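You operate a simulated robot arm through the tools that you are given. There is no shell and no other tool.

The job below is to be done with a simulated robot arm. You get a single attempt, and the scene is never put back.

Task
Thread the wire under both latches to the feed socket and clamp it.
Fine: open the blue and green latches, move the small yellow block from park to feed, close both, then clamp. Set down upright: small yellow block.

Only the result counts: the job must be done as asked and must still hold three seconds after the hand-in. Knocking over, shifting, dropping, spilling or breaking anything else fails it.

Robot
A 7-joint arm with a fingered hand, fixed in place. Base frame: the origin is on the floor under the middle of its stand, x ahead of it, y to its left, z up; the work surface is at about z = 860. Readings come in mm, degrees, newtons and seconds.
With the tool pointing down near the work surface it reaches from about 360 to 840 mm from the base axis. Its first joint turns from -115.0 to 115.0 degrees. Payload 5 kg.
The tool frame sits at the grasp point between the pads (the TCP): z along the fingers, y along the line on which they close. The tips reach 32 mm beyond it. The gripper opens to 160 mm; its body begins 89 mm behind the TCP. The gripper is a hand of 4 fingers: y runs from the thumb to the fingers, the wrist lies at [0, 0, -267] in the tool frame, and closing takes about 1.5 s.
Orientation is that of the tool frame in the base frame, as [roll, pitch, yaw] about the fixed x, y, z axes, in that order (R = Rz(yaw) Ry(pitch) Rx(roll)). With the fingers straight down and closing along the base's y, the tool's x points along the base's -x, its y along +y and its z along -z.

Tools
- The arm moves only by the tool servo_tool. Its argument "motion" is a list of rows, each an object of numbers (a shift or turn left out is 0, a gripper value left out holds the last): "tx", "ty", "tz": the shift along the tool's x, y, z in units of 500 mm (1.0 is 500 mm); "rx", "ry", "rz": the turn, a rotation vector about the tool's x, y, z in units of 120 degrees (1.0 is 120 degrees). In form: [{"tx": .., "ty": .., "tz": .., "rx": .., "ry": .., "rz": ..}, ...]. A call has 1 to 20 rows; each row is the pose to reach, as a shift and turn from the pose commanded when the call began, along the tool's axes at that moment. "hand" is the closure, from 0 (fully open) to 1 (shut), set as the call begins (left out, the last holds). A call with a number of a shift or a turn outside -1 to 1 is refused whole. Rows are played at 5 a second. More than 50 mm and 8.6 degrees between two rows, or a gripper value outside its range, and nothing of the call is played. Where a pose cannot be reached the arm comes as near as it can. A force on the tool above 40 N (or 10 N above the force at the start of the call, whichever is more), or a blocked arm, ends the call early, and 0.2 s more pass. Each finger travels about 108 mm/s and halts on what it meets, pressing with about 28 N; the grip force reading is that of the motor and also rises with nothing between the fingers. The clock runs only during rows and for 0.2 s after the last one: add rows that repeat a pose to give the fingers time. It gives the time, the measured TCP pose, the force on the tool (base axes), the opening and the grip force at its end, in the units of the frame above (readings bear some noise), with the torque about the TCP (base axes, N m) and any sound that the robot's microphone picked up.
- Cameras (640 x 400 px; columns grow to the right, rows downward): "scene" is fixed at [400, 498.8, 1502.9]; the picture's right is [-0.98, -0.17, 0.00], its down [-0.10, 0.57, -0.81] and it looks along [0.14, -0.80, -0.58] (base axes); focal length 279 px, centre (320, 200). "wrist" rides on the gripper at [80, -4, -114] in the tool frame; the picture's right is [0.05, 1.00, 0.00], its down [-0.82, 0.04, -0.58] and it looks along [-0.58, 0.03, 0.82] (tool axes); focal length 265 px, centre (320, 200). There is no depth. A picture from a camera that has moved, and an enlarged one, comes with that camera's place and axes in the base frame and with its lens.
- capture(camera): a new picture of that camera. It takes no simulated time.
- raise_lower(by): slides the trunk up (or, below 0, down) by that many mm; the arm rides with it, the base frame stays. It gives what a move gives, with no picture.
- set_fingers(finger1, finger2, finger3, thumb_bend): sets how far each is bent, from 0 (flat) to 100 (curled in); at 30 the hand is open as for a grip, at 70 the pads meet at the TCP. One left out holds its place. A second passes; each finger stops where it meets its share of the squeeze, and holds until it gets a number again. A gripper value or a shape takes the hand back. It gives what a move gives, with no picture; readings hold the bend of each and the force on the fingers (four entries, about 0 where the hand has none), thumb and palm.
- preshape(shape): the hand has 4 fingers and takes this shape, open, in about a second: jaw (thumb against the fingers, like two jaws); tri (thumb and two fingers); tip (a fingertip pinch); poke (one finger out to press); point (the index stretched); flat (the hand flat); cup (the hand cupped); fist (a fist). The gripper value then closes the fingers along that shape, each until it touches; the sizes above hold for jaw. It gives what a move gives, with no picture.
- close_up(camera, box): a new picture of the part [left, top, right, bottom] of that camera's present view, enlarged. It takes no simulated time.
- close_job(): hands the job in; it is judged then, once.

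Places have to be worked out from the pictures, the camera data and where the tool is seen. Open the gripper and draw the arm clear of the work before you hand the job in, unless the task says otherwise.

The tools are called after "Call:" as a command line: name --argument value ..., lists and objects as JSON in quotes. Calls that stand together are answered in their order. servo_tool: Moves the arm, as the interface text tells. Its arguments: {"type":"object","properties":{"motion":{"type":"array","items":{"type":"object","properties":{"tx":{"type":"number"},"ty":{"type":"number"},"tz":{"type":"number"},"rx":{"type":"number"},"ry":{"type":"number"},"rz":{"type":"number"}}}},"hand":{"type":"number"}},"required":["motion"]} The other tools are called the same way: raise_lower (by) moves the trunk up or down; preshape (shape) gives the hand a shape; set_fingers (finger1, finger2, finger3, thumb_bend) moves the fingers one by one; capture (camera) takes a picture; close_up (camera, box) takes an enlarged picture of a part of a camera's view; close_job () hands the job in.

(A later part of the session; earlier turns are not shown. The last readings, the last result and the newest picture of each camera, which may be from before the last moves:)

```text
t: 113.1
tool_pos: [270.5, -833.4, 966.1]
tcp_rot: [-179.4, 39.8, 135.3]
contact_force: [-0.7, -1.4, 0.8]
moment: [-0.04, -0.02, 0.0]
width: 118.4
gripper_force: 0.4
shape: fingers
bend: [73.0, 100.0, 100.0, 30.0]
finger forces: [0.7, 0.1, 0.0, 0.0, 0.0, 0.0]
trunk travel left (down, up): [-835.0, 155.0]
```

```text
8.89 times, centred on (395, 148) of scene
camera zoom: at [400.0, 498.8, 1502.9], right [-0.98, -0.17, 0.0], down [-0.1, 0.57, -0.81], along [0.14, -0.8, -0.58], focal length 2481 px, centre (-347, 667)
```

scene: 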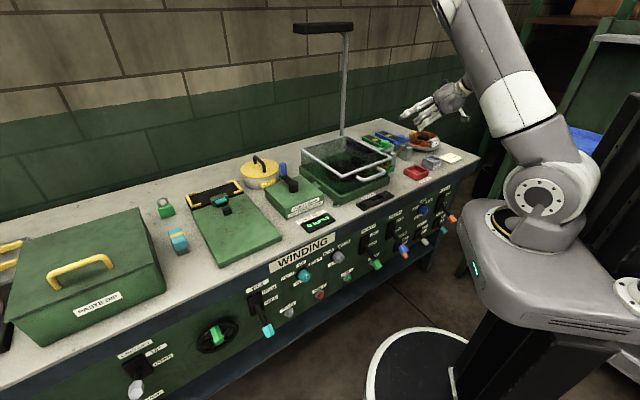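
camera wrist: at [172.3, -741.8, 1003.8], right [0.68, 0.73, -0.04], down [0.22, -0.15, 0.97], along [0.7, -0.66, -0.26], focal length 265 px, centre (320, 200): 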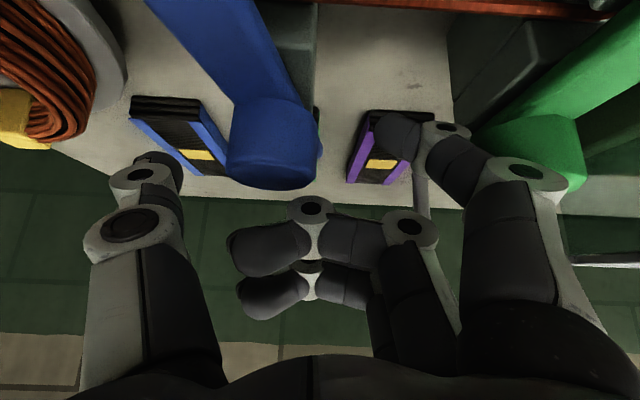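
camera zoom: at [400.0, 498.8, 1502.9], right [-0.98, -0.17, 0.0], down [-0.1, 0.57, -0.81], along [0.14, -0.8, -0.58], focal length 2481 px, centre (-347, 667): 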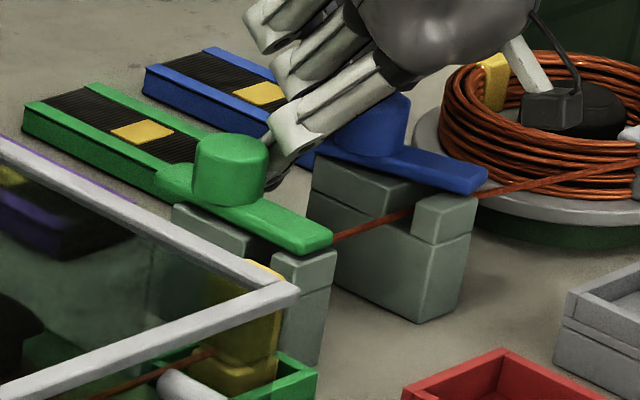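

Green appears closed; blue is still ~15–20° open toward the coil. I lift the index out and retreat a little to measure both angles from above.

Call:
servo_tool --motion '[{"tx": -0.0257, "tz": -0.0306}, {"tx": -0.0514, "tz": -0.0613}, {"tx": -0.0771, "tz": -0.0919}, {"tx": -0.0771, "ty": -0.03, "tz": -0.15}, {"tx": -0.0771, "ty": -0.06, "tz": -0.21}, {"tx": -0.0771, "ty": -0.06, "tz": -0.27}, {"tx": -0.0771, "ty": -0.06, "tz": -0.27}]'

Call:
close_up --camera "wrist" --box '[160, 0, 480, 200]'

```text
t: 114.7
tool_pos: [209.5, -815.6, 1094.9]
tcp_rot: [-179.2, 39.6, 135.4]
contact_force: [0.0, -0.1, -1.2]
moment: [0.05, -0.03, -0.02]
width: 119.0
gripper_force: 0.1
shape: fingers
bend: [73.0, 100.0, 100.0, 30.0]
finger forces: [0.0, 0.0, 0.0, 0.1, 0.0, 0.0]
trunk travel left (down, up): [-835.0, 155.0]
```

```text
2.00 times, centred on (320, 100) of wrist
camera zoom: at [111.4, -723.1, 1132.5], right [0.68, 0.73, -0.04], down [0.22, -0.15, 0.96], along [0.7, -0.66, -0.26], focal length 531 px, centre (320, 400)
```

zoom: 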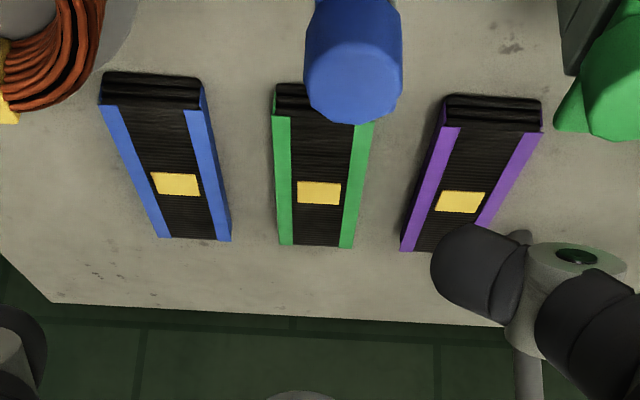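

I need to look from farther toward the robot; I retreat 90 mm.

Call:
servo_tool --motion '[{"tx": 0.046, "tz": -0.0386}, {"tx": 0.0919, "tz": -0.0771}, {"tx": 0.1379, "tz": -0.1157}, {"tx": 0.1379, "tz": -0.1157}]'

Call:
close_up --camera "wrist" --box '[160, 0, 480, 200]'

```text
t: 115.7
tool_pos: [145.8, -750.6, 1095.5]
tcp_rot: [-179.3, 39.8, 135.4]
contact_force: [1.0, 0.0, -0.4]
moment: [0.0, 0.0, 0.0]
width: 119.1
gripper_force: 0.0
shape: fingers
bend: [73.0, 100.0, 100.0, 30.0]
finger forces: [0.1, 0.0, 0.0, 0.1, 0.0, 0.0]
trunk travel left (down, up): [-835.0, 155.0]
```

```text
2.00 times, centred on (320, 100) of wrist
camera zoom: at [46.2, -658.1, 1133.9], right [0.68, 0.73, -0.04], down [0.22, -0.15, 0.96], along [0.7, -0.66, -0.26], focal length 531 px, centre (320, 400)
```

zoom: 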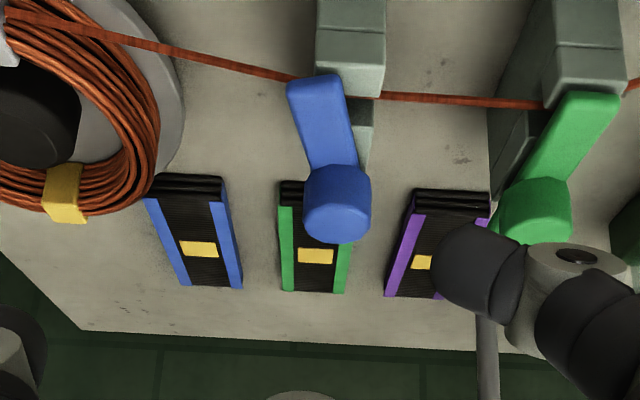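

Measured: green at 0° (closed), blue still +11°. I bring the thumb in, then hover the index on the coil side of the blue bar's front end to push it the last bit closed.

Call:
set_fingers --thumb_bend 60

Call:
servo_tool --motion '[{"tx": 0.0003, "ty": -0.0395, "tz": 0.0565}, {"tx": 0.0006, "ty": -0.079, "tz": 0.1129}, {"tx": 0.001, "ty": -0.1185, "tz": 0.1694}, {"tx": 0.0013, "ty": -0.158, "tz": 0.2258}, {"tx": 0.0013, "ty": -0.158, "tz": 0.2258}]'

Call:
capture --camera "wrist"

Call:
close_up --camera "scene" --box '[370, 105, 440, 170]'

```text
t: 116.7
tool_pos: [144.3, -749.2, 1095.4]
tcp_rot: [-179.3, 39.7, 135.3]
contact_force: [0.0, 1.1, 0.1]
moment: [0.0, 0.0, -0.01]
width: 61.9
gripper_force: 0.0
shape: fingers
bend: [73.0, 100.0, 100.0, 60.0]
finger forces: [0.0, 0.1, 0.0, 0.0, 0.0, 0.0]
trunk travel left (down, up): [-835.0, 155.0]
```

```text
t: 117.9
tool_pos: [138.0, -855.4, 1011.7]
tcp_rot: [-179.3, 39.8, 135.4]
contact_force: [0.9, 0.2, -0.1]
moment: [0.0, 0.03, 0.01]
width: 61.8
gripper_force: 0.0
shape: fingers
bend: [73.0, 100.0, 100.0, 60.0]
finger forces: [0.0, 0.1, 0.0, 0.0, 0.1, 0.0]
trunk travel left (down, up): [-835.0, 155.0]
```

```text
taken
camera wrist: at [39.8, -764.0, 1049.7], right [0.68, 0.73, -0.04], down [0.22, -0.15, 0.96], along [0.7, -0.66, -0.26], focal length 265 px, centre (320, 200)
```

wrist: 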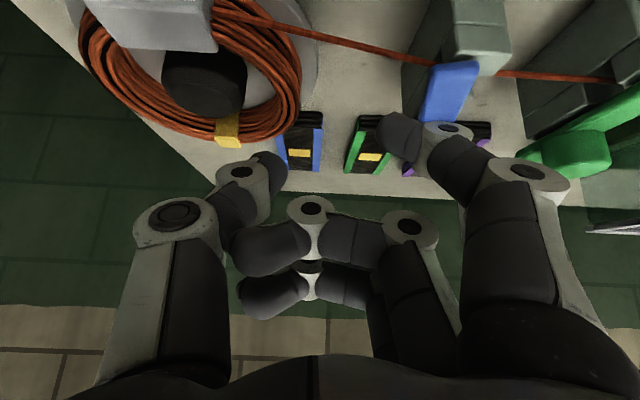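

```text
6.15 times, centred on (405, 138) of scene
camera zoom: at [400.0, 498.8, 1502.9], right [-0.98, -0.17, 0.0], down [-0.1, 0.57, -0.81], along [0.14, -0.8, -0.58], focal length 1717 px, centre (-203, 585)
```

zoom: 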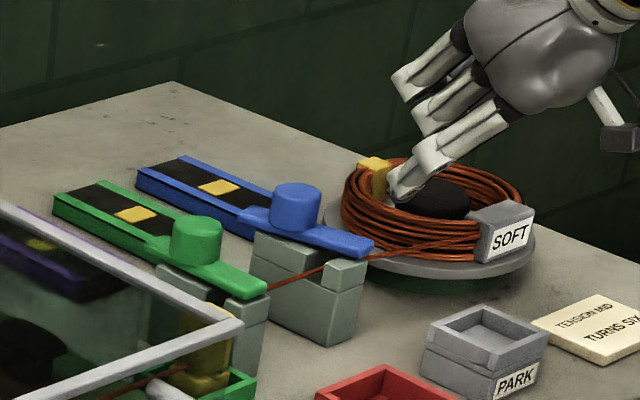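

Hovering correctly on the coil side of the blue bar. I lower to z≈927 (above the wire) and push 28 mm toward the closed position.

Call:
servo_tool --motion '[{"tx": 0.0193, "tz": 0.023}, {"tx": 0.0386, "tz": 0.046}, {"tx": 0.0553, "tz": 0.0659}, {"tx": 0.0553, "ty": 0.014, "tz": 0.0659}, {"tx": 0.0553, "ty": 0.028, "tz": 0.0659}, {"tx": 0.0553, "ty": 0.04, "tz": 0.0659}, {"tx": 0.0553, "ty": 0.05, "tz": 0.0659}, {"tx": 0.0553, "ty": 0.056, "tz": 0.0659}, {"tx": 0.0553, "ty": 0.056, "tz": 0.0659}]'

Call:
capture --camera "wrist"

Call:
close_up --camera "scene" --box '[370, 115, 430, 170]'

```text
t: 119.9
tool_pos: [156.2, -836.8, 967.4]
tcp_rot: [-179.1, 39.8, 135.4]
contact_force: [-21.5, 7.1, 14.9]
moment: [0.88, 0.26, 1.1]
width: 51.8
gripper_force: 13.6
shape: fingers
bend: [76.0, 100.0, 100.0, 60.0]
finger forces: [26.4, 0.0, 0.0, 0.0, 0.0, 0.1]
trunk travel left (down, up): [-835.0, 155.0]
```

```text
taken
camera wrist: at [57.1, -743.8, 1006.4], right [0.68, 0.73, -0.04], down [0.22, -0.14, 0.96], along [0.7, -0.67, -0.26], focal length 265 px, centre (320, 200)
```

wrist: 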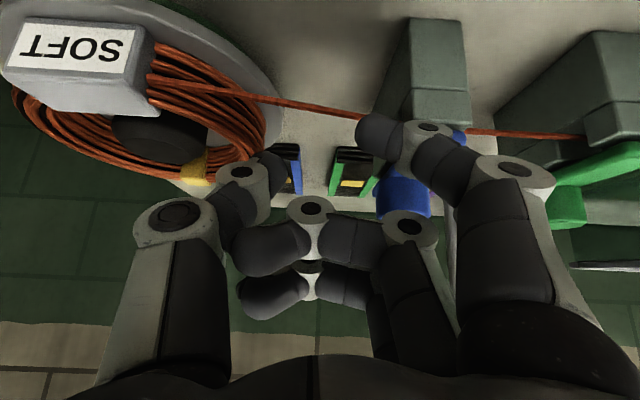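

```text
7.27 times, centred on (400, 142) of scene
camera zoom: at [400.0, 498.8, 1502.9], right [-0.98, -0.17, 0.0], down [-0.1, 0.57, -0.81], along [0.14, -0.8, -0.58], focal length 2030 px, centre (-262, 618)
```

zoom: 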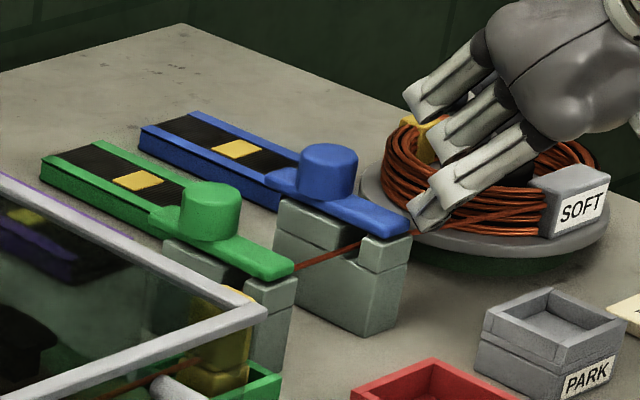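

Index presses against a stop (26 N) with the bar aligned on its block: blue is closed. I back off, lift, and retreat for a check.

Call:
servo_tool --motion '[{"ty": -0.03}, {"ty": -0.05}, {"tx": -0.03, "ty": -0.05, "tz": -0.036}, {"tx": -0.06, "ty": -0.05, "tz": -0.0715}, {"tx": -0.09, "ty": -0.05, "tz": -0.107}, {"tx": -0.045, "ty": -0.02, "tz": -0.145}, {"tx": 0.0, "ty": 0.02, "tz": -0.183}, {"tx": 0.04, "ty": 0.06, "tz": -0.217}, {"tx": 0.04, "ty": 0.06, "tz": -0.217}]'

Call:
capture --camera "wrist"

Call:
close_up --camera "wrist" --box '[240, 0, 560, 200]'

Call:
close_up --camera "scene" --box '[360, 120, 440, 180]'

```text
t: 121.9
tool_pos: [121.3, -758.2, 1034.9]
tcp_rot: [-179.4, 39.7, 135.4]
contact_force: [-0.6, -0.6, 0.3]
moment: [-0.03, 0.03, 0.02]
width: 61.7
gripper_force: 0.1
shape: fingers
bend: [73.0, 100.0, 100.0, 60.0]
finger forces: [0.1, 0.0, 0.0, 0.1, 0.1, 0.0]
trunk travel left (down, up): [-835.0, 155.0]
```

```text
taken
camera wrist: at [23.1, -665.5, 1072.6], right [0.68, 0.73, -0.04], down [0.22, -0.15, 0.96], along [0.7, -0.66, -0.26], focal length 265 px, centre (320, 200)
```

wrist: 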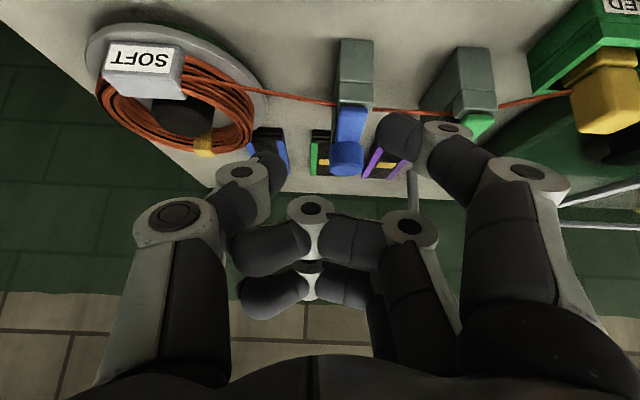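

```text
2.00 times, centred on (400, 100) of wrist
camera zoom: at [23.1, -665.5, 1072.6], right [0.68, 0.73, -0.04], down [0.22, -0.15, 0.96], along [0.7, -0.66, -0.26], focal length 531 px, centre (160, 400)
```

zoom: 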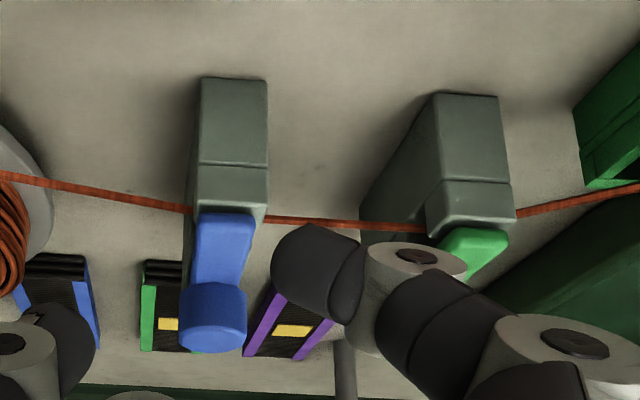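

```text
6.67 times, centred on (400, 150) of scene
camera zoom: at [400.0, 498.8, 1502.9], right [-0.98, -0.17, 0.0], down [-0.1, 0.57, -0.81], along [0.14, -0.8, -0.58], focal length 1860 px, centre (-213, 533)
```

zoom: 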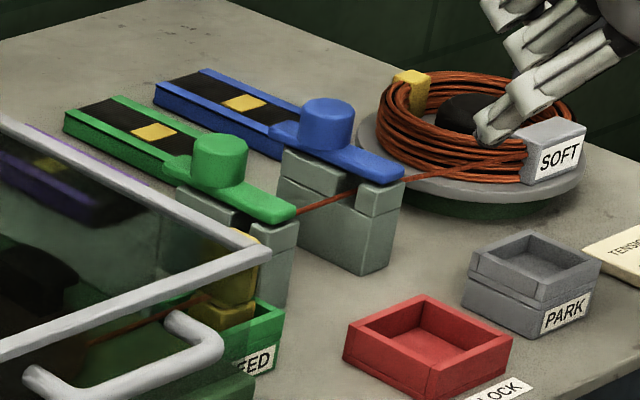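

Both latches measure 0° (closed) with the wire in their slots. Next the WIRE CLAMP lever (blue handle) on the front panel: I retreat over the bench front, reset the hand to jaw, and look at the panel.

Call:
servo_tool --motion '[{"tx": 0.05, "ty": 0.05, "tz": -0.06}, {"tx": 0.095, "ty": 0.1, "tz": -0.12}, {"tx": 0.13, "ty": 0.15, "tz": -0.18}, {"tx": 0.15, "ty": 0.2, "tz": -0.23}, {"tx": 0.17, "ty": 0.25, "tz": -0.265}, {"tx": 0.176, "ty": 0.3, "tz": -0.264}, {"tx": 0.176, "ty": 0.3, "tz": -0.264}]'

Call:
preshape --shape "jaw"

Call:
capture --camera "wrist"

Call:
capture --camera "scene"

```text
t: 123.5
tool_pos: [120.1, -542.1, 1081.4]
tcp_rot: [-179.2, 39.7, 135.4]
contact_force: [0.3, 1.4, 0.0]
moment: [-0.01, 0.01, -0.02]
width: 61.8
gripper_force: 0.0
shape: fingers
bend: [73.0, 100.0, 100.0, 60.0]
finger forces: [0.0, 0.0, 0.0, 0.1, 0.0, 0.0]
trunk travel left (down, up): [-835.0, 155.0]
```

```text
t: 124.4
tool_pos: [119.3, -542.5, 1080.6]
tcp_rot: [-179.3, 39.8, 135.4]
contact_force: [-0.6, -0.5, -0.8]
moment: [0.01, 0.0, 0.0]
width: 159.9
gripper_force: 0.0
shape: jaw
bend: [30.0, 30.0, 30.0, 30.0]
finger forces: [0.0, 0.0, 0.0, 0.1, 0.0, 0.1]
trunk travel left (down, up): [-835.0, 155.0]
```

```text
taken
camera wrist: at [22.0, -450.3, 1119.2], right [0.68, 0.73, -0.04], down [0.22, -0.15, 0.96], along [0.7, -0.66, -0.26], focal length 265 px, centre (320, 200)
```

wrist: 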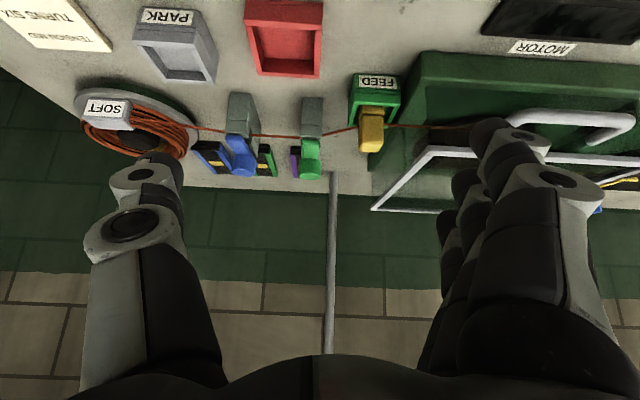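

```text
taken
```

scene: 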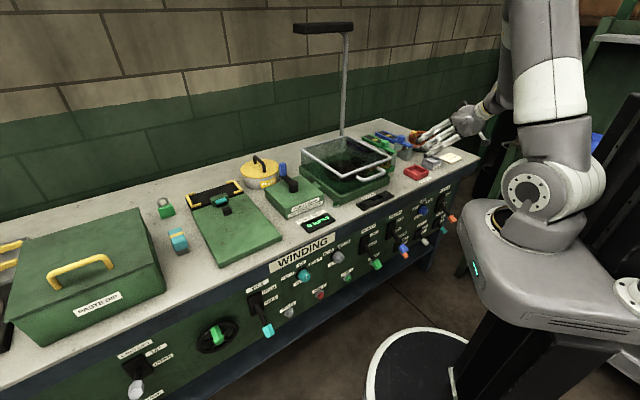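

Now I make the hand vertical and move out in front of the bench edge, at s≈−160, to view the lever from above.

Call:
servo_tool --motion '[{"tx": 0.0345, "ty": 0.0463, "tz": 0.0058, "ry": 0.0553}, {"tx": 0.069, "ty": 0.0927, "tz": 0.0117, "ry": 0.1106}, {"tx": 0.1035, "ty": 0.139, "tz": 0.0175, "ry": 0.1659}, {"tx": 0.138, "ty": 0.1853, "tz": 0.0233, "ry": 0.2211}, {"tx": 0.1725, "ty": 0.2317, "tz": 0.0292, "ry": 0.2764}, {"tx": 0.207, "ty": 0.278, "tz": 0.035, "ry": 0.3317}, {"tx": 0.207, "ty": 0.278, "tz": 0.035, "ry": 0.3317}]'

Call:
capture --camera "wrist"

Call:
capture --camera "scene"

```text
t: 126.0
tool_pos: [170.8, -394.7, 999.6]
tcp_rot: [-179.6, -0.3, 134.9]
contact_force: [0.6, 0.2, 0.1]
moment: [0.0, -0.03, 0.01]
width: 160.0
gripper_force: 0.1
shape: jaw
bend: [30.0, 30.0, 30.0, 30.0]
finger forces: [0.1, 0.1, 0.0, 0.0, 0.1, 0.0]
trunk travel left (down, up): [-835.0, 155.0]
```

```text
taken
camera wrist: at [109.5, -340.8, 1115.3], right [0.67, 0.74, -0.01], down [0.61, -0.54, 0.57], along [0.42, -0.39, -0.82], focal length 265 px, centre (320, 200)
```

wrist: 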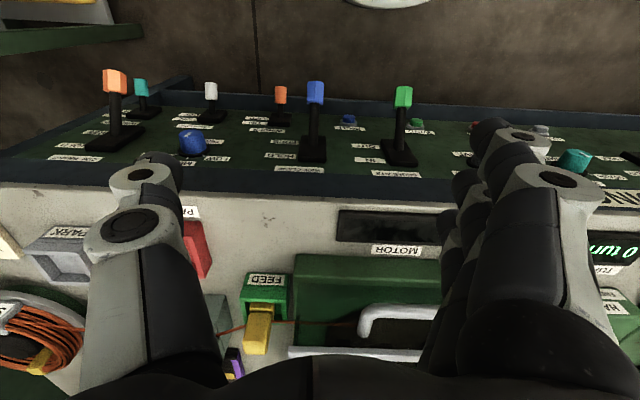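

```text
taken
```

scene: 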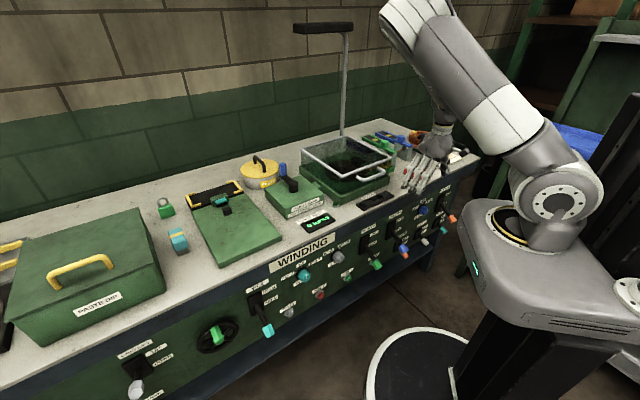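

The panel is visible from above: the WIRE CLAMP blue lever is the one near u≈315. I zoom in for its exact position.

Call:
close_up --camera "wrist" --box '[250, 60, 450, 200]'

Call:
close_up --camera "scene" --box '[375, 200, 435, 260]'

```text
2.86 times, centred on (350, 130) of wrist
camera zoom: at [109.5, -340.8, 1115.3], right [0.67, 0.74, -0.01], down [0.61, -0.54, 0.57], along [0.42, -0.39, -0.82], focal length 758 px, centre (234, 400)
```

zoom: 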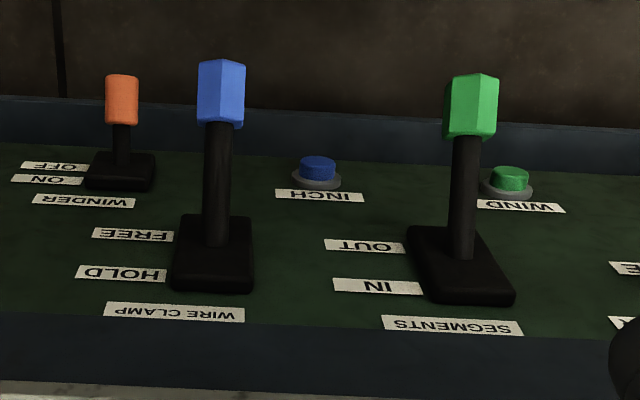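

```text
6.67 times, centred on (405, 230) of scene
camera zoom: at [400.0, 498.8, 1502.9], right [-0.98, -0.17, 0.0], down [-0.1, 0.57, -0.81], along [0.14, -0.8, -0.58], focal length 1860 px, centre (-247, 0)
```

zoom: 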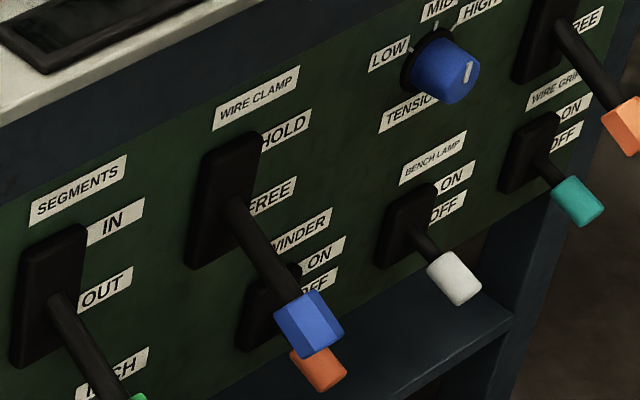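

Lever located: handle centre ≈ (190.7,-425.6, z≈610), pivot ≈ (243,-480, z≈662); it sits at FREE and must swing up to HOLD (handle z≈714). I descend in front of the bench with a 25° tilt toward the panel.

Call:
servo_tool --motion '[{"ty": -0.0019, "tz": 0.078, "ry": -0.026}, {"ty": -0.0038, "tz": 0.155, "ry": -0.052}, {"ty": -0.0058, "tz": 0.232, "ry": -0.078}, {"ty": -0.0077, "tz": 0.31, "ry": -0.104}, {"ty": -0.0077, "tz": 0.31, "ry": -0.104}]'

Call:
capture --camera "scene"

Call:
capture --camera "wrist"

```text
t: 127.2
tool_pos: [165.4, -394.7, 843.6]
tcp_rot: [-179.3, 12.4, 135.1]
contact_force: [-0.4, -0.2, -0.6]
moment: [0.0, 0.03, -0.05]
width: 160.3
gripper_force: 0.1
shape: jaw
bend: [30.0, 30.0, 30.0, 30.0]
finger forces: [0.0, 0.0, 0.0, 0.0, 0.1, 0.0]
trunk travel left (down, up): [-835.0, 155.0]
```

```text
taken
```

scene: 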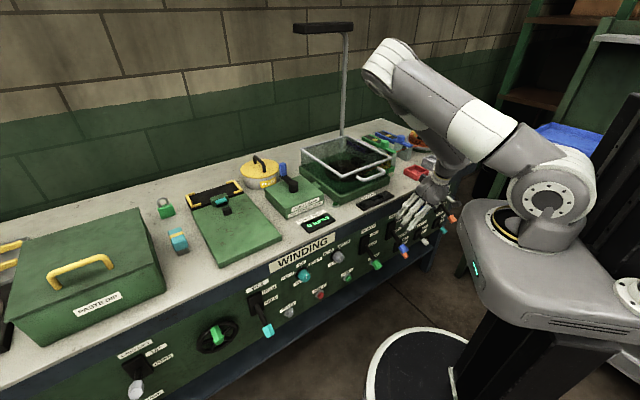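

```text
taken
camera wrist: at [90.0, -325.4, 939.8], right [0.67, 0.74, -0.02], down [0.51, -0.44, 0.74], along [0.54, -0.51, -0.67], focal length 265 px, centre (320, 200)
```

wrist: 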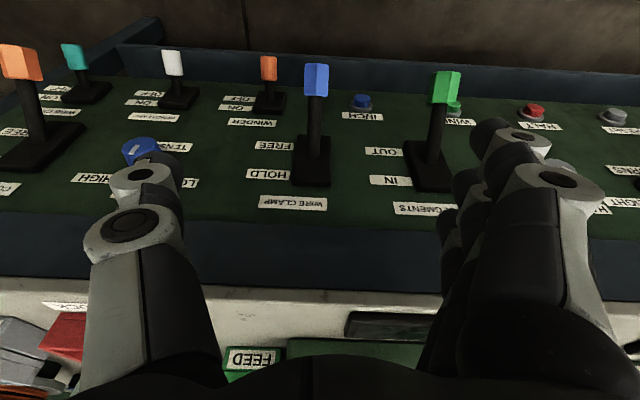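

The arm posture is fine and clear of the bench. I continue down to z≈690 with the full 25° tilt.

Call:
servo_tool --motion '[{"tx": 0.0146, "ty": -0.002, "tz": 0.0756, "ry": -0.0263}, {"tx": 0.0292, "ty": -0.004, "tz": 0.1513, "ry": -0.0525}, {"tx": 0.0437, "ty": -0.006, "tz": 0.2269, "ry": -0.0788}, {"tx": 0.0583, "ty": -0.008, "tz": 0.3025, "ry": -0.105}, {"tx": 0.0583, "ty": -0.008, "tz": 0.3025, "ry": -0.105}]'

Call:
capture --camera "scene"

Call:
capture --camera "wrist"

```text
t: 128.4
tool_pos: [163.4, -401.5, 690.4]
tcp_rot: [-179.4, 25.0, 135.3]
contact_force: [0.1, -1.0, -1.0]
moment: [-0.04, -0.01, -0.01]
width: 159.7
gripper_force: 0.1
shape: jaw
bend: [30.0, 30.0, 30.0, 30.0]
finger forces: [0.1, 0.1, 0.0, 0.0, 0.1, 0.1]
trunk travel left (down, up): [-835.0, 155.0]
```

```text
taken
```

scene: 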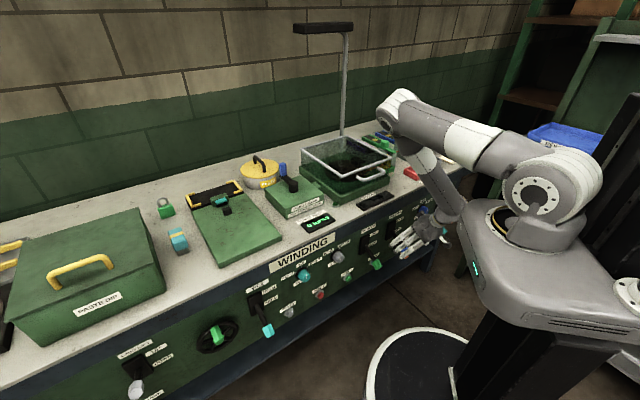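

```text
taken
camera wrist: at [75.8, -319.7, 760.6], right [0.67, 0.74, -0.03], down [0.39, -0.31, 0.87], along [0.63, -0.6, -0.5], focal length 265 px, centre (320, 200)
```

wrist: 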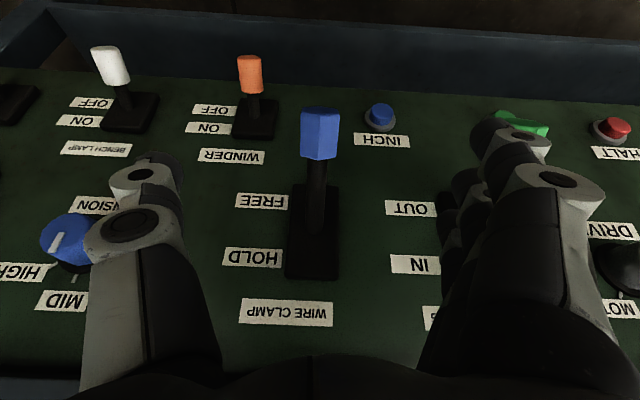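

The blue WIRE CLAMP handle is dead ahead along the fingers, about 87 mm away. I advance along the tool axis until the TCP is on the handle.

Call:
servo_tool --motion '[{"tz": 0.06}, {"tz": 0.12}, {"tz": 0.172}, {"tz": 0.172}]'

Call:
capture --camera "wrist"

Call:
close_up --camera "scene" --box '[370, 190, 460, 280]'

```text
t: 129.4
tool_pos: [186.9, -432.6, 611.5]
tcp_rot: [-179.4, 25.1, 135.2]
contact_force: [-0.1, 0.2, 0.6]
moment: [0.03, 0.02, 0.02]
width: 160.0
gripper_force: 0.0
shape: jaw
bend: [30.0, 30.0, 30.0, 30.0]
finger forces: [0.0, 0.1, 0.1, 0.0, 0.1, 0.0]
trunk travel left (down, up): [-835.0, 155.0]
```

```text
taken
camera wrist: at [99.0, -349.6, 683.0], right [0.67, 0.74, -0.03], down [0.39, -0.32, 0.87], along [0.63, -0.6, -0.5], focal length 265 px, centre (320, 200)
```

wrist: 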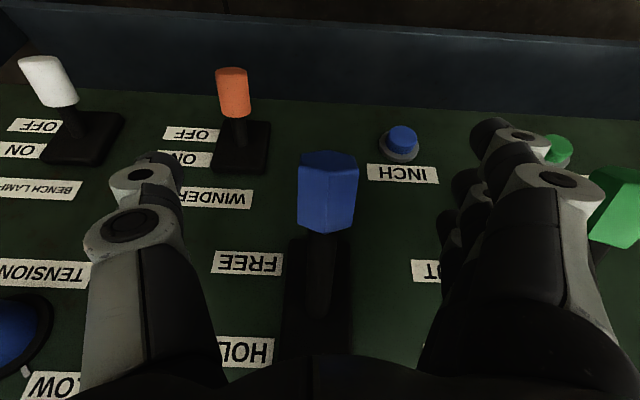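

```text
4.44 times, centred on (415, 235) of scene
camera zoom: at [400.0, 498.8, 1502.9], right [-0.98, -0.17, 0.0], down [-0.1, 0.57, -0.81], along [0.14, -0.8, -0.58], focal length 1240 px, centre (-102, 44)
```

zoom: 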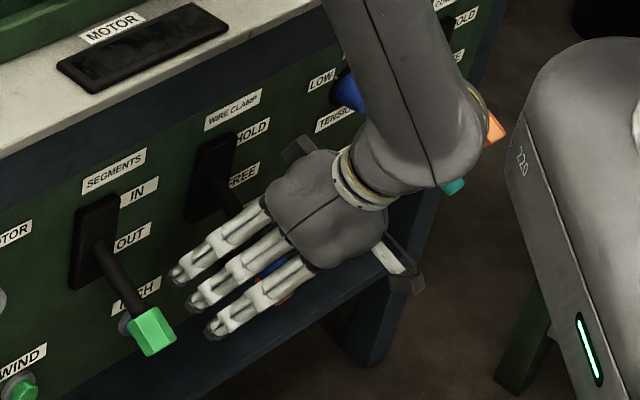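

The handle is between the thumb and fingers (4 mm off-centre laterally). I centre it and close the jaw on it.

Call:
servo_tool --motion '[{"ty": 0.008}, {"ty": 0.008}, {"ty": 0.008}, {"ty": 0.008}, {"ty": 0.008}, {"ty": 0.008}, {"ty": 0.008}, {"ty": 0.008}, {"ty": 0.008}]' --hand 0.95

Call:
capture --camera "wrist"

Call:
close_up --camera "scene" --box '[370, 190, 460, 280]'

```text
t: 131.4
tool_pos: [189.4, -431.4, 612.2]
tcp_rot: [-179.4, 24.9, 135.1]
contact_force: [-12.2, -10.5, -2.6]
moment: [-0.16, 0.32, 0.07]
width: 6.4
gripper_force: 28.3
shape: jaw
bend: [70.0, 72.0, 67.0, 72.0]
finger forces: [1.5, 6.9, 6.9, 0.0, 28.2, 0.0]
trunk travel left (down, up): [-835.0, 155.0]
```

```text
taken
camera wrist: at [101.1, -347.8, 683.5], right [0.67, 0.74, -0.03], down [0.39, -0.32, 0.87], along [0.63, -0.6, -0.5], focal length 265 px, centre (320, 200)
```

wrist: 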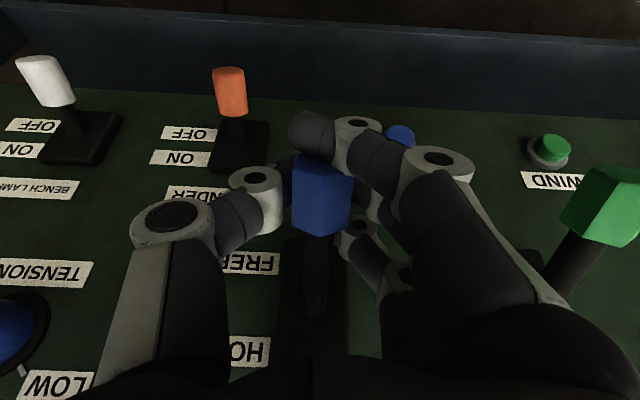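

```text
4.44 times, centred on (415, 235) of scene
camera zoom: at [400.0, 498.8, 1502.9], right [-0.98, -0.17, 0.0], down [-0.1, 0.57, -0.81], along [0.14, -0.8, -0.58], focal length 1240 px, centre (-102, 44)
```

zoom: 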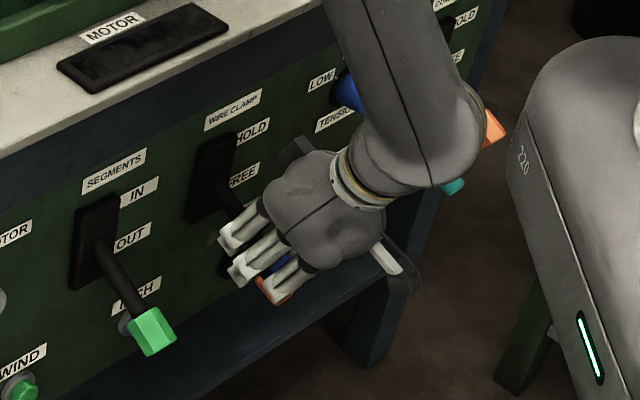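

Handle gripped firmly, index hooked under its end. I swing it up along the arc around the pivot, first half.

Call:
servo_tool --motion '[{"tx": 0.0012, "tz": -0.015}, {"tx": 0.0025, "tz": -0.0296}, {"tx": 0.0011, "tz": -0.045}, {"tx": -0.0002, "tz": -0.0601}, {"tx": -0.0042, "tz": -0.075}, {"tx": -0.0081, "tz": -0.0898}, {"tx": -0.0081, "tz": -0.0898}]'

Call:
capture --camera "wrist"

Call:
close_up --camera "scene" --box '[370, 180, 460, 270]'

```text
t: 133.0
tool_pos: [181.8, -419.0, 655.2]
tcp_rot: [-179.5, 25.1, 135.2]
contact_force: [3.0, -0.1, 0.5]
moment: [0.01, 0.06, 0.08]
width: 1.1
gripper_force: 28.0
shape: jaw
bend: [70.0, 73.0, 70.0, 72.0]
finger forces: [0.0, 0.1, 2.2, 0.0, 0.0, 0.0]
trunk travel left (down, up): [-835.0, 155.0]
```

```text
taken
camera wrist: at [93.9, -335.8, 726.3], right [0.67, 0.74, -0.03], down [0.39, -0.32, 0.87], along [0.63, -0.6, -0.5], focal length 265 px, centre (320, 200)
```

wrist: 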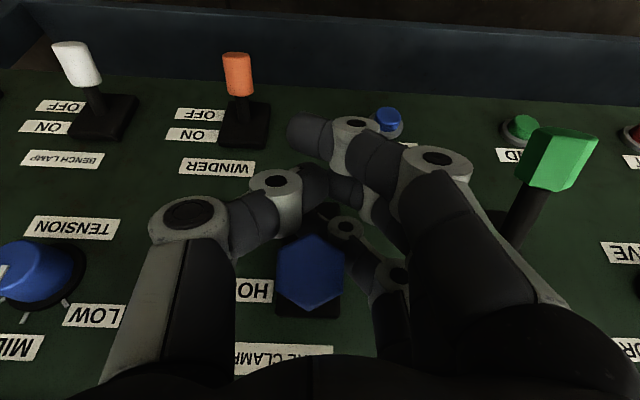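

```text
4.44 times, centred on (415, 225) of scene
camera zoom: at [400.0, 498.8, 1502.9], right [-0.98, -0.17, 0.0], down [-0.1, 0.57, -0.81], along [0.14, -0.8, -0.58], focal length 1240 px, centre (-102, 89)
```

zoom: 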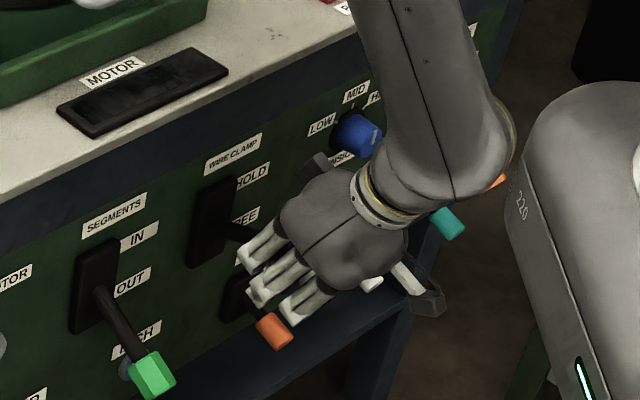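

The lever slipped ahead upward and now stands above my closed fingers at roughly +20°. With the fingers under it, I push it further up gently, watching the force.

Call:
servo_tool --motion '[{"tx": -0.0042, "tz": -0.009}, {"tx": -0.0085, "tz": -0.0181}, {"tx": -0.0127, "tz": -0.0272}, {"tx": -0.0169, "tz": -0.0363}, {"tx": -0.0248, "tz": -0.0437}, {"tx": -0.0326, "tz": -0.051}, {"tx": -0.0405, "tz": -0.0584}, {"tx": -0.0483, "tz": -0.0657}, {"tx": -0.0483, "tz": -0.0657}]'

Call:
capture --camera "wrist"

Call:
close_up --camera "scene" --box '[370, 180, 460, 270]'

```text
t: 134.3
tool_pos: [179.1, -415.9, 676.8]
tcp_rot: [-179.6, 24.0, 135.3]
contact_force: [1.2, -1.1, -21.6]
moment: [0.5, 0.57, 0.03]
width: 0.3
gripper_force: 28.3
shape: jaw
bend: [70.0, 73.0, 62.0, 72.0]
finger forces: [0.0, 0.0, 17.8, 0.1, 1.1, 0.1]
trunk travel left (down, up): [-835.0, 155.0]
stopped in row 6: the force on the tool passed its limit at 43 N (the readings are from after the stop); the commanded pose is now the measured one
```

```text
taken
camera wrist: at [91.8, -333.8, 751.2], right [0.67, 0.74, -0.03], down [0.4, -0.32, 0.86], along [0.63, -0.59, -0.51], focal length 265 px, centre (320, 200)
```

wrist: 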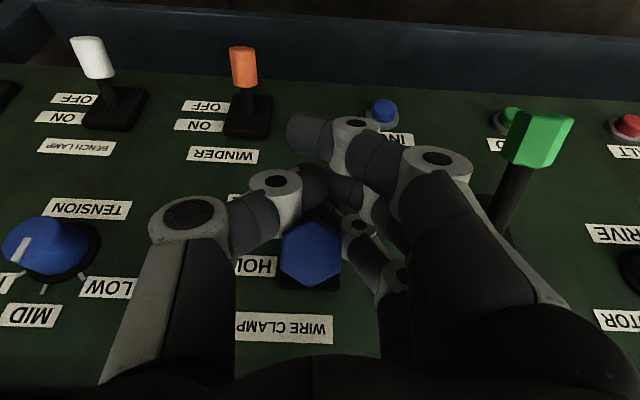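

```text
4.44 times, centred on (415, 225) of scene
camera zoom: at [400.0, 498.8, 1502.9], right [-0.98, -0.17, 0.0], down [-0.1, 0.57, -0.81], along [0.14, -0.8, -0.58], focal length 1240 px, centre (-102, 89)
```

zoom: 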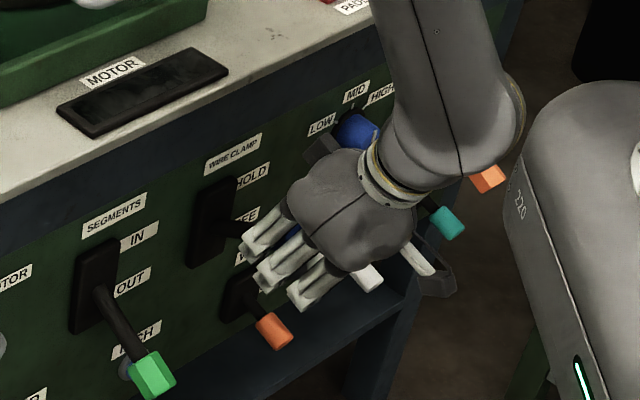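

The push met a firm stop (43 N) – likely the HOLD end. I lower 10 mm to unload, open the hand, and back away to check the lever.

Call:
servo_tool --motion '[{"tx": 0.0042, "tz": 0.009}, {"tx": 0.0085, "tz": 0.0181}, {"tx": 0.0085, "tz": 0.0181}]'

Call:
servo_tool --motion '[{"tz": 0}, {"tz": 0}, {"tz": 0}, {"tz": 0}, {"tz": 0}, {"tz": 0}, {"tz": 0}, {"tz": 0}, {"tz": 0}]' --hand 0.0

Call:
capture --camera "wrist"

Call:
close_up --camera "scene" --box '[370, 180, 460, 270]'

```text
t: 135.1
tool_pos: [179.6, -416.9, 669.5]
tcp_rot: [-179.4, 24.3, 135.3]
contact_force: [3.7, 2.6, -2.1]
moment: [0.01, 0.09, 0.15]
width: 1.1
gripper_force: 28.0
shape: jaw
bend: [70.0, 73.0, 69.0, 72.0]
finger forces: [0.0, 0.1, 5.0, 0.0, 0.0, 0.1]
trunk travel left (down, up): [-835.0, 155.0]
```

```text
t: 137.1
tool_pos: [179.0, -415.3, 669.9]
tcp_rot: [-179.4, 24.2, 135.2]
contact_force: [0.2, 0.2, 0.1]
moment: [0.0, -0.01, -0.01]
width: 160.2
gripper_force: 0.1
shape: jaw
bend: [30.0, 30.0, 30.0, 30.0]
finger forces: [0.1, 0.0, 0.0, 0.0, 0.0, 0.0]
trunk travel left (down, up): [-835.0, 155.0]
```

```text
taken
camera wrist: at [91.4, -334.3, 742.7], right [0.67, 0.74, -0.03], down [0.39, -0.32, 0.86], along [0.63, -0.59, -0.51], focal length 265 px, centre (320, 200)
```

wrist: 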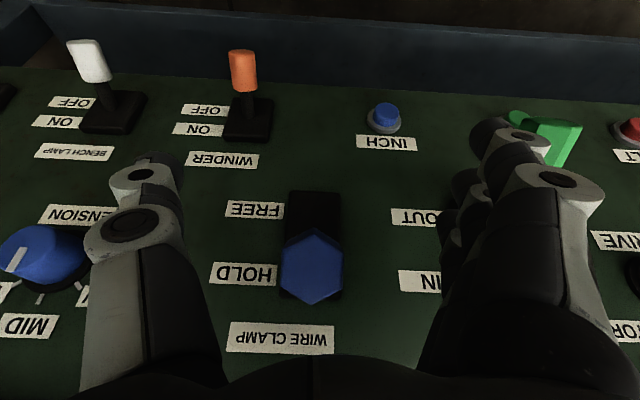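

```text
4.44 times, centred on (415, 225) of scene
camera zoom: at [400.0, 498.8, 1502.9], right [-0.98, -0.17, 0.0], down [-0.1, 0.57, -0.81], along [0.14, -0.8, -0.58], focal length 1240 px, centre (-102, 89)
```

zoom: 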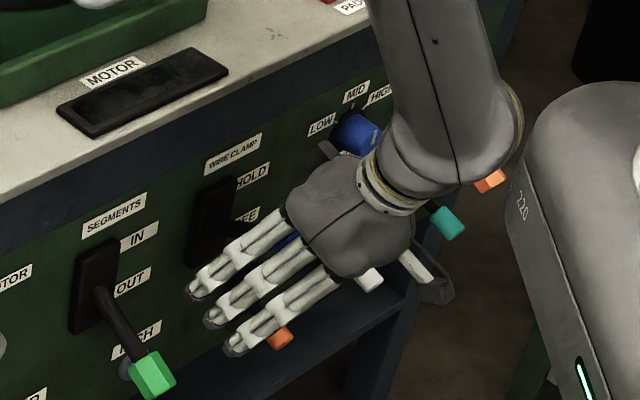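

The lever now stands up at HOLD and stays there. I withdraw along the tool axis to get a clear view.

Call:
servo_tool --motion '[{"tz": -0.06}, {"tz": -0.12}, {"tz": -0.18}, {"tz": -0.24}, {"tz": -0.24}]'

Call:
capture --camera "wrist"

Call:
capture --camera "scene"

Call:
close_up --camera "scene" --box '[350, 170, 450, 270]'

```text
t: 138.3
tool_pos: [146.9, -380.5, 779.0]
tcp_rot: [-179.4, 24.3, 135.3]
contact_force: [0.2, -0.7, 0.3]
moment: [0.01, -0.01, 0.02]
width: 160.1
gripper_force: 0.1
shape: jaw
bend: [30.0, 30.0, 30.0, 30.0]
finger forces: [0.1, 0.1, 0.1, 0.0, 0.0, 0.0]
trunk travel left (down, up): [-835.0, 155.0]
```

```text
taken
camera wrist: at [57.8, -298.6, 852.5], right [0.67, 0.74, -0.03], down [0.39, -0.32, 0.86], along [0.63, -0.59, -0.51], focal length 265 px, centre (320, 200)
```

wrist: 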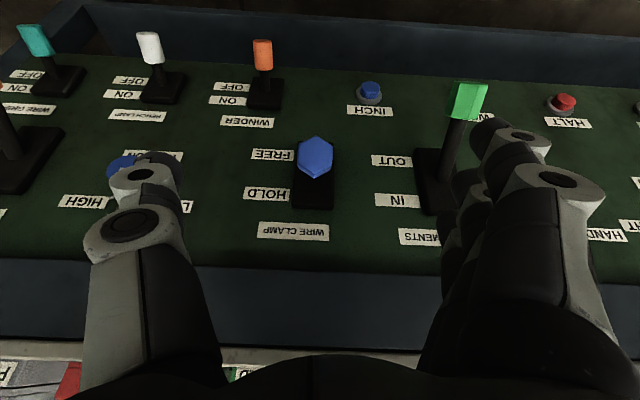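

```text
taken
```

scene: 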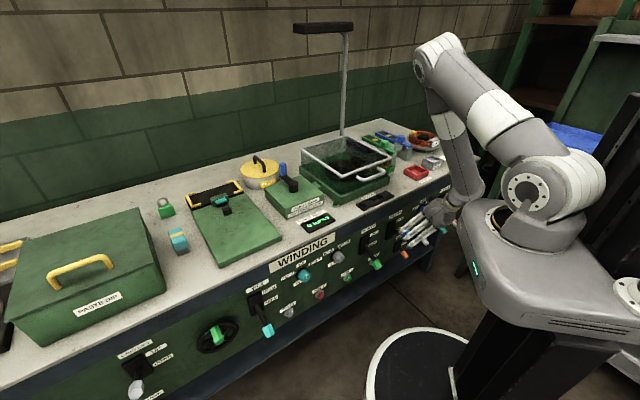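

```text
4.00 times, centred on (400, 220) of scene
camera zoom: at [400.0, 498.8, 1502.9], right [-0.98, -0.17, 0.0], down [-0.1, 0.57, -0.81], along [0.14, -0.8, -0.58], focal length 1116 px, centre (0, 120)
```

zoom: 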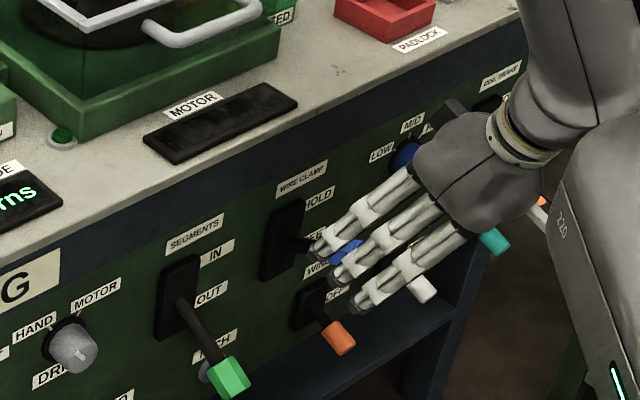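

The hand still hides it from the scene camera. I raise the hand to the earlier viewing pose to compare the lever with before.

Call:
servo_tool --motion '[{"tx": -0.0302, "tz": -0.0668, "ry": 0.0338}, {"tx": -0.0603, "tz": -0.1337, "ry": 0.0675}, {"tx": -0.0905, "tz": -0.2005, "ry": 0.1013}, {"tx": -0.1207, "tz": -0.2673, "ry": 0.135}, {"tx": -0.1508, "tz": -0.3342, "ry": 0.1688}, {"tx": -0.181, "tz": -0.401, "ry": 0.2025}, {"tx": -0.181, "tz": -0.401, "ry": 0.2025}]'

Call:
capture --camera "wrist"

Call:
close_up --camera "scene" --box '[350, 190, 440, 270]'

```text
t: 139.9
tool_pos: [144.1, -378.2, 998.3]
tcp_rot: [-179.5, 0.0, 134.8]
contact_force: [0.2, 0.0, -1.0]
moment: [0.02, -0.01, -0.03]
width: 159.9
gripper_force: 0.1
shape: jaw
bend: [30.0, 30.0, 30.0, 30.0]
finger forces: [0.0, 0.0, 0.0, 0.0, 0.0, 0.0]
trunk travel left (down, up): [-835.0, 155.0]
```

```text
taken
camera wrist: at [84.9, -324.0, 1115.1], right [0.67, 0.74, -0.01], down [0.61, -0.54, 0.58], along [0.42, -0.39, -0.82], focal length 265 px, centre (320, 200)
```

wrist: 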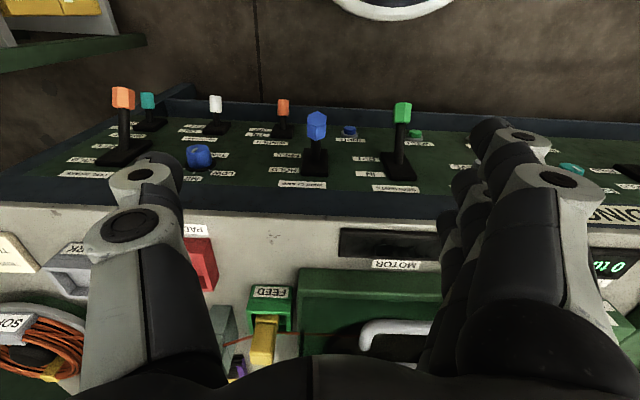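

```text
5.00 times, centred on (395, 230) of scene
camera zoom: at [400.0, 498.8, 1502.9], right [-0.98, -0.17, 0.0], down [-0.1, 0.57, -0.81], along [0.14, -0.8, -0.58], focal length 1395 px, centre (-55, 50)
```

zoom: 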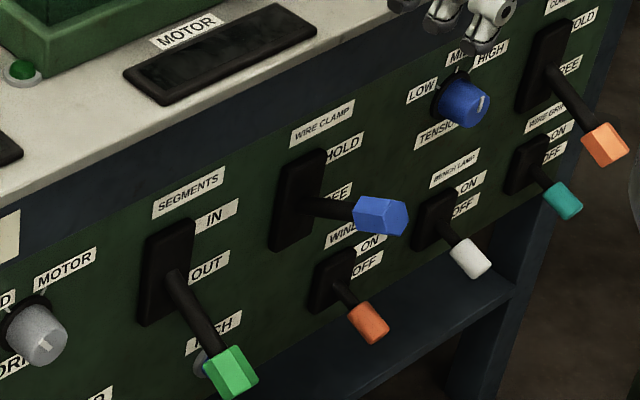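

In the scene view the WIRE CLAMP lever is clearly up (handle z≈707), unlike its neighbours. I zoom in from the wrist to triangulate its angle precisely.

Call:
close_up --camera "wrist" --box '[260, 80, 440, 200]'

Call:
close_up --camera "scene" --box '[385, 205, 425, 245]'

Call:
close_up --camera "scene" --box '[360, 125, 440, 185]'

```text
3.33 times, centred on (350, 140) of wrist
camera zoom: at [84.9, -324.0, 1115.1], right [0.67, 0.74, -0.01], down [0.61, -0.54, 0.58], along [0.42, -0.39, -0.82], focal length 885 px, centre (220, 400)
```

zoom: 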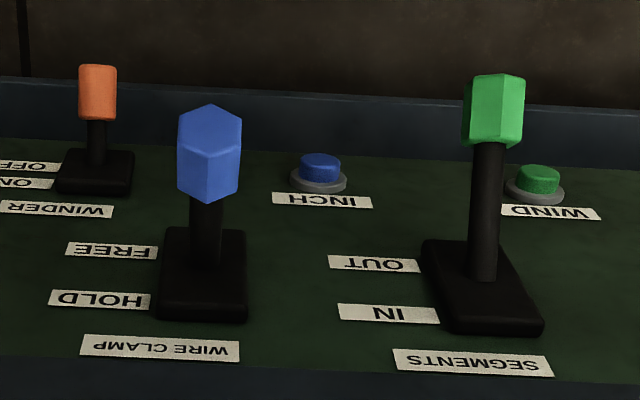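

```text
10.00 times, centred on (405, 225) of scene
camera zoom: at [400.0, 498.8, 1502.9], right [-0.98, -0.17, 0.0], down [-0.1, 0.57, -0.81], along [0.14, -0.8, -0.58], focal length 2791 px, centre (-530, -50)
```

zoom: 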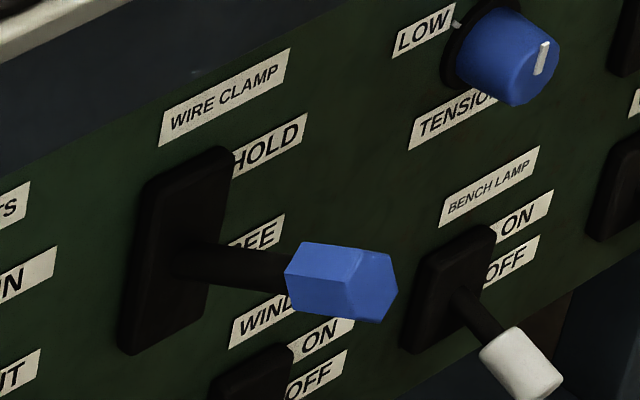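

```text
6.67 times, centred on (400, 155) of scene
camera zoom: at [400.0, 498.8, 1502.9], right [-0.98, -0.17, 0.0], down [-0.1, 0.57, -0.81], along [0.14, -0.8, -0.58], focal length 1860 px, centre (-213, 500)
```

zoom: 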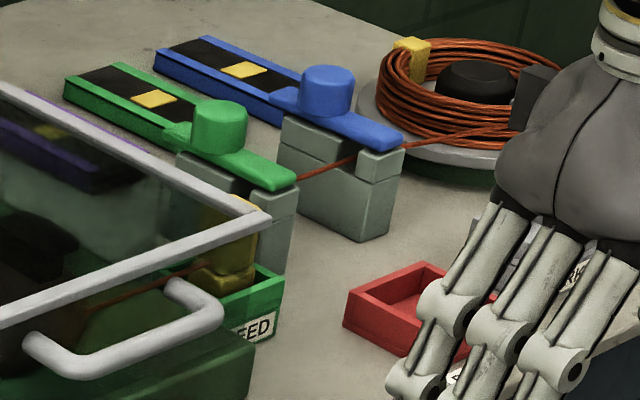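

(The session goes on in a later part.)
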